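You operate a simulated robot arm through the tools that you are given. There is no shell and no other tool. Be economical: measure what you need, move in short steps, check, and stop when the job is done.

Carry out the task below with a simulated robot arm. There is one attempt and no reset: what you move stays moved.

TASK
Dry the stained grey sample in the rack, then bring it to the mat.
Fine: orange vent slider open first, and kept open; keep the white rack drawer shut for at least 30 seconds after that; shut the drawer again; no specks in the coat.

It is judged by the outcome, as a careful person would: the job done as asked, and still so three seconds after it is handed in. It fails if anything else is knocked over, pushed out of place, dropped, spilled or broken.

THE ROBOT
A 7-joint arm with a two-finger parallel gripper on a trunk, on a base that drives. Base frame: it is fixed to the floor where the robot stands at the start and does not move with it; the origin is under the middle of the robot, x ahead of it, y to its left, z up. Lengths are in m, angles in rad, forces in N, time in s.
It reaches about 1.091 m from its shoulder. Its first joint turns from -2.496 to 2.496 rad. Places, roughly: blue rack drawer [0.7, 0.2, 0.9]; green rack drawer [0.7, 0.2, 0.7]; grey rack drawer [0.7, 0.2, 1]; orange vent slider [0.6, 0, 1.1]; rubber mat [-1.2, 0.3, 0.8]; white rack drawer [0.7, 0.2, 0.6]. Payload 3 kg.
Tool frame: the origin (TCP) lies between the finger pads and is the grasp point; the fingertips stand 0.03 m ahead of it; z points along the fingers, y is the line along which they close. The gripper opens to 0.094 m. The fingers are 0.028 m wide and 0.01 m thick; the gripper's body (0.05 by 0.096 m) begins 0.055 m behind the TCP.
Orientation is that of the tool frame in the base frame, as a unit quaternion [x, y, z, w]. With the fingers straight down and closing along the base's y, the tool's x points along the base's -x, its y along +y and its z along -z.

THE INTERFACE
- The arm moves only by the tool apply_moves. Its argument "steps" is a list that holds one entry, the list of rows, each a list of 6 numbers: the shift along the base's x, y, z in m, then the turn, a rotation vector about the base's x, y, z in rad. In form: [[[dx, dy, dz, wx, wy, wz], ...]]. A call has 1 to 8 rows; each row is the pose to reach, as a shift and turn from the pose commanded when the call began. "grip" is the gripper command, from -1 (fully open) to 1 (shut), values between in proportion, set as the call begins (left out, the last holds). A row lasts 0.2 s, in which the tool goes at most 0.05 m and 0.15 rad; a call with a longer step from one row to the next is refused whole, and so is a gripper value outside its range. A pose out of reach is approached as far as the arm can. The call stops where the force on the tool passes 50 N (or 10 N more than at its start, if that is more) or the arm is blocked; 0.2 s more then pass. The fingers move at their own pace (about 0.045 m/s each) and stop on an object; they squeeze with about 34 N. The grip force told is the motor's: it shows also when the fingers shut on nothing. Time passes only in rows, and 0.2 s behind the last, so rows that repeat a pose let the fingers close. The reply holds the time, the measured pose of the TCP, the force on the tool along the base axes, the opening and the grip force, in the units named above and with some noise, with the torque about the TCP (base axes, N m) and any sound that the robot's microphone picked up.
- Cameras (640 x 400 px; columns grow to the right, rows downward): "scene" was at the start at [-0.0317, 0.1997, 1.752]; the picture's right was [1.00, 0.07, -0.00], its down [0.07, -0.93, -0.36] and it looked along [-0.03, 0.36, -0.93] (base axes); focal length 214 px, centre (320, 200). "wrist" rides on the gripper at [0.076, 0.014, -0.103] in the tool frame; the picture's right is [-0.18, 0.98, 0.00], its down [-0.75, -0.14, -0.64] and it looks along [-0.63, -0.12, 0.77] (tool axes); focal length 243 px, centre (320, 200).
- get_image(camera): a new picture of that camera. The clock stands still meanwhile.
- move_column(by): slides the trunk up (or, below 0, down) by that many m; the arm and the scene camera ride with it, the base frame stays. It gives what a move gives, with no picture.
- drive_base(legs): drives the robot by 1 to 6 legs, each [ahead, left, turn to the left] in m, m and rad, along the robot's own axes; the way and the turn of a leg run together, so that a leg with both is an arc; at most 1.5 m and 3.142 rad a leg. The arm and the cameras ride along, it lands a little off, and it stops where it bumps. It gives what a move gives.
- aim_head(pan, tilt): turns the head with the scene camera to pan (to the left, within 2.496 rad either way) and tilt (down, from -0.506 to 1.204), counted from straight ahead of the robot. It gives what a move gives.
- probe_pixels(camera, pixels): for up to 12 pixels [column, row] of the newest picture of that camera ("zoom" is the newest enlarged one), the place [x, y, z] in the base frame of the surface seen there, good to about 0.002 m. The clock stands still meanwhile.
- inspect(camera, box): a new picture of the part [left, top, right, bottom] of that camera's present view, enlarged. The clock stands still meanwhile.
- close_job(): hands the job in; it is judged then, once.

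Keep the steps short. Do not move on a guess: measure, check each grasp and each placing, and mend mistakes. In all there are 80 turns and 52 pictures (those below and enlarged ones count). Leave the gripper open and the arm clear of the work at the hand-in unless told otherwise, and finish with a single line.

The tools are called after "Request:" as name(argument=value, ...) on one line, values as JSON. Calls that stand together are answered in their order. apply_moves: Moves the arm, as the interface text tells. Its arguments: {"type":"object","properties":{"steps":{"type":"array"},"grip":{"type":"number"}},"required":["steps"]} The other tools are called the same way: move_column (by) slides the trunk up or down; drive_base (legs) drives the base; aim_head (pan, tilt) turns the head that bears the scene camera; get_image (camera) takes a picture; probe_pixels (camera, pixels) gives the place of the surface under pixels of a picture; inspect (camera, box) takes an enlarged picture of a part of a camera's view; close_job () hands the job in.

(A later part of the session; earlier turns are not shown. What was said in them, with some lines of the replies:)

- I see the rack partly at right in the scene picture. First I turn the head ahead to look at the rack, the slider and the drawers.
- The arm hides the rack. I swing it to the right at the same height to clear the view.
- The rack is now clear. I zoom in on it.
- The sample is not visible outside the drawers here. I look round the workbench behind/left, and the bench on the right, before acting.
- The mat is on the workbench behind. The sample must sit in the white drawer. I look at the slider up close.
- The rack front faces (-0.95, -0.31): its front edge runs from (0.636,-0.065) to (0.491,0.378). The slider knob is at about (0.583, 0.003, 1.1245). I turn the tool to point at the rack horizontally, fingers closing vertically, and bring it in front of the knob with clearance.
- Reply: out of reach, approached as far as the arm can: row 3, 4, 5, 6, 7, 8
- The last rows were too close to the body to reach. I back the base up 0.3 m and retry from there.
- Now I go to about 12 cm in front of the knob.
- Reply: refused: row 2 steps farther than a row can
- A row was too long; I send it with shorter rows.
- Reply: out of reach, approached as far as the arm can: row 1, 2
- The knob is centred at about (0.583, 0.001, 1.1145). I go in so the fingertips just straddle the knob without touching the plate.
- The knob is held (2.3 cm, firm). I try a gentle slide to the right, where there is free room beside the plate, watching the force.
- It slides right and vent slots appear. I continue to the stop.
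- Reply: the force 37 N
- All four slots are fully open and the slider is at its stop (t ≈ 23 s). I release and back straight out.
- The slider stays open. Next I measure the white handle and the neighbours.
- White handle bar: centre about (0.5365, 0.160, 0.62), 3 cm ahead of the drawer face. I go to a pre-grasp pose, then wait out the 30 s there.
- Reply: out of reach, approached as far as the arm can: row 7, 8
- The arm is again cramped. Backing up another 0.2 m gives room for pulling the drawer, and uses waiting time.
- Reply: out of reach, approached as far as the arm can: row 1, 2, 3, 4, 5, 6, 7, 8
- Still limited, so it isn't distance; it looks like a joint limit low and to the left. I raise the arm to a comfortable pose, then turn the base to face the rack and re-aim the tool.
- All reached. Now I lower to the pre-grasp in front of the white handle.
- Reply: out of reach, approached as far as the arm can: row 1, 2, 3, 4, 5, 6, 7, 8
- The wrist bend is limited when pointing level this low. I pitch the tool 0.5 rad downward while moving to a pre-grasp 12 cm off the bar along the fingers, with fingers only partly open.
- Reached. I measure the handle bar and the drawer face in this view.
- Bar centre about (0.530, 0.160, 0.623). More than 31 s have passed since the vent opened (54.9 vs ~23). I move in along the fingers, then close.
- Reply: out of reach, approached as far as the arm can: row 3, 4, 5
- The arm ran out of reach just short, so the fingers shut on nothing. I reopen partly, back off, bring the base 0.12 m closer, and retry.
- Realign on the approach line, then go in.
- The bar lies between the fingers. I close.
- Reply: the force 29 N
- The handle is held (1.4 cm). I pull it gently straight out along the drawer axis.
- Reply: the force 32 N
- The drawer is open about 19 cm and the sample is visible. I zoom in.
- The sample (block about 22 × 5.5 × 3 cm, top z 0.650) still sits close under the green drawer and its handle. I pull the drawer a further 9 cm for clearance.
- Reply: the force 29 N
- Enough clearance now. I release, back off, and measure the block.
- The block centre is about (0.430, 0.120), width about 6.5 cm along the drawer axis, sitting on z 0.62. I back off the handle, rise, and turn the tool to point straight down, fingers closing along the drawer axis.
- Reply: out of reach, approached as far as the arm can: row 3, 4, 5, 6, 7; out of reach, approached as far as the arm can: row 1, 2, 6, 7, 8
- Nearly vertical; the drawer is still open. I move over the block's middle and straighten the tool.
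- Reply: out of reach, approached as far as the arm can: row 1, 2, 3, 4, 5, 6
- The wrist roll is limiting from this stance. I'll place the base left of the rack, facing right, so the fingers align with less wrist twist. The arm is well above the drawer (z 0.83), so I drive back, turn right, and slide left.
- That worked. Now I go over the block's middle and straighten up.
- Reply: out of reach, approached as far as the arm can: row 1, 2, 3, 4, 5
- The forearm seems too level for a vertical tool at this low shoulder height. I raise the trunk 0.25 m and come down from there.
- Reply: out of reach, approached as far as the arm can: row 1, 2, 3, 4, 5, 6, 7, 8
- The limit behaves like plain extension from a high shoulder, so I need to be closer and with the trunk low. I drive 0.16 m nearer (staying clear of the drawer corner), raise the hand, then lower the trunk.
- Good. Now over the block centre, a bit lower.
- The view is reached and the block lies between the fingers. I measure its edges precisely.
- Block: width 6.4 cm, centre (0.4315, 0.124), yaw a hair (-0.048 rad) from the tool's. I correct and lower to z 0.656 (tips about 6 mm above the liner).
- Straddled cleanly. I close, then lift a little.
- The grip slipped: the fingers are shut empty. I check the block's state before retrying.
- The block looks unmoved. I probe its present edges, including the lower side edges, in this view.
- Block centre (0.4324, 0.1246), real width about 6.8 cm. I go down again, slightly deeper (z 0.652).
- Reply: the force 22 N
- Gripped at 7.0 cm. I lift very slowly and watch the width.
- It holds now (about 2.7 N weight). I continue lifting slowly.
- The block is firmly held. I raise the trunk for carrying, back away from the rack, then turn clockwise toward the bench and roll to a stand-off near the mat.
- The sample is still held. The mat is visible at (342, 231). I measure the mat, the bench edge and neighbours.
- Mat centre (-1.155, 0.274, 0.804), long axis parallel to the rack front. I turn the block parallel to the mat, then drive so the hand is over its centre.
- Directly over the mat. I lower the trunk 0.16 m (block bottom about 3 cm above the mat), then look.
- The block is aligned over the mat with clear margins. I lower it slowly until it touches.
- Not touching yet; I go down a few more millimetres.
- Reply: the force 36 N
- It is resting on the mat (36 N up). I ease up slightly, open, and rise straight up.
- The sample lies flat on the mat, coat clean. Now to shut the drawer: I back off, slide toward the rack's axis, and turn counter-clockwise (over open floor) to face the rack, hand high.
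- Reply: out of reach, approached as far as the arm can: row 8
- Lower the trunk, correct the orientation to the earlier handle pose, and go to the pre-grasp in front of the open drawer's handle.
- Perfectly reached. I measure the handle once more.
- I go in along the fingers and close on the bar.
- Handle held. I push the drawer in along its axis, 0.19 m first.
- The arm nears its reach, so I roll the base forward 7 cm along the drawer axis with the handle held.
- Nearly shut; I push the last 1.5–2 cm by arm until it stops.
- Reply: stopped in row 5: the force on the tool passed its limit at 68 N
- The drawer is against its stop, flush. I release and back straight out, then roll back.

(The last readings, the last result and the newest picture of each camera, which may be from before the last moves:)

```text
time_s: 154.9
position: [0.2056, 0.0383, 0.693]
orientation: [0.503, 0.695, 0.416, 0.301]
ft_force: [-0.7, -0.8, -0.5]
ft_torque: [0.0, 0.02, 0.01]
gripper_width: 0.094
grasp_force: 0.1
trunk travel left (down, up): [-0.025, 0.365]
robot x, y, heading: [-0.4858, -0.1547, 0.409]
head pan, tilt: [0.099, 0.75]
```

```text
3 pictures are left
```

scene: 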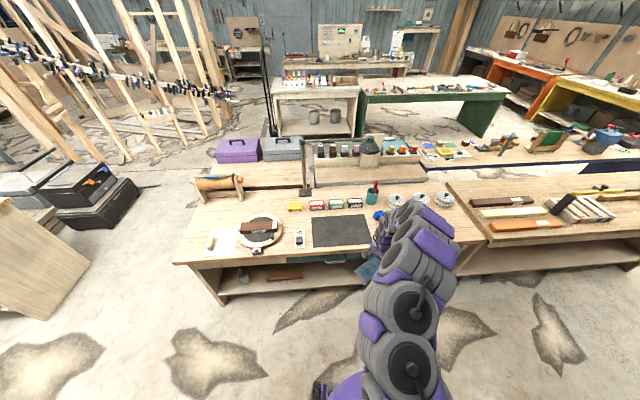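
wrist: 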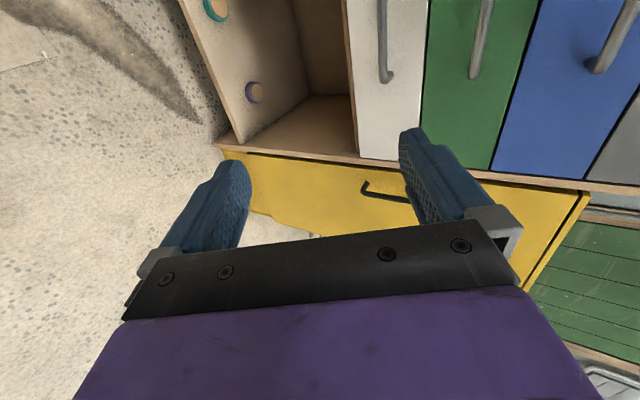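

The white drawer is flush with the green one. I verify its face position, and take a scene look at the rack and vent.

Request:
probe_pixels(camera="wrist", pixels=[[405, 100], [440, 100], [370, 100]])

Request:
inspect(camera="scene", box=[200, 60, 460, 240])

Request:
aim_head(pan=2.4, tilt=0.95)

Request:
get_image(camera="scene")

```text
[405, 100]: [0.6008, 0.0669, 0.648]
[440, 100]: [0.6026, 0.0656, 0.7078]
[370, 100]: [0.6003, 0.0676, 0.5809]
```

```text
2.22 times, centred on (330, 150) of scene
```

zoom: 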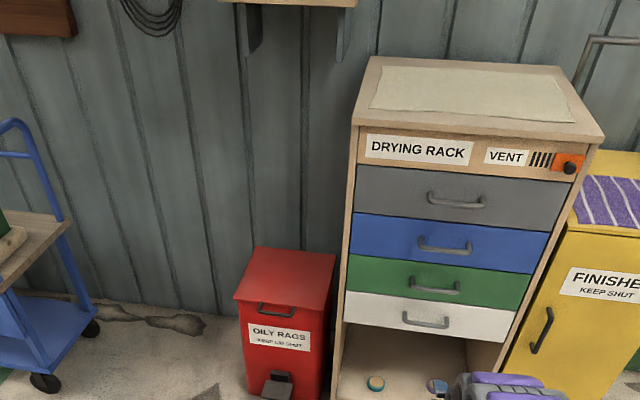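

```text
time_s: 157.1
position: [0.2041, 0.0402, 0.6933]
orientation: [0.502, 0.695, 0.417, 0.301]
ft_force: [-0.1, -0.4, 0.7]
ft_torque: [0.01, -0.01, 0.03]
gripper_width: 0.0935
grasp_force: 0.0
trunk travel left (down, up): [-0.025, 0.365]
robot x, y, heading: [-0.4833, -0.1517, 0.409]
head pan, tilt: [2.4, 0.949]
```

```text
1 pictures are left
```

scene: 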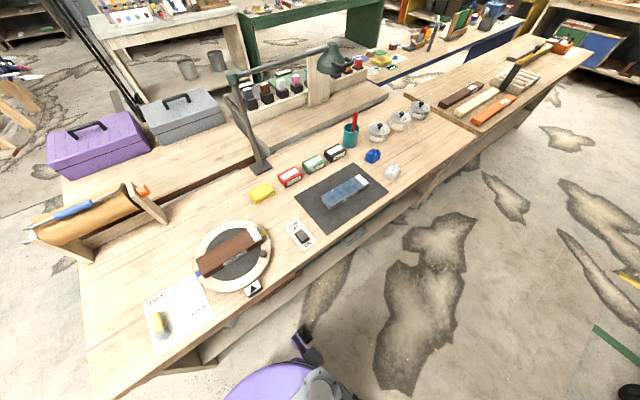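

The white drawer is flush (face at its original place), the vent is open, and the sample lies on the mat with nothing else disturbed. The gripper is open and clear, so I hand in.

Request:
close_job()

```text
The job is handed in.
```

The sample dried in the shut white drawer for about 39 s with the vent open, now lies on the mat with no specks that I can see, the drawer is shut again, and the vent is still open.
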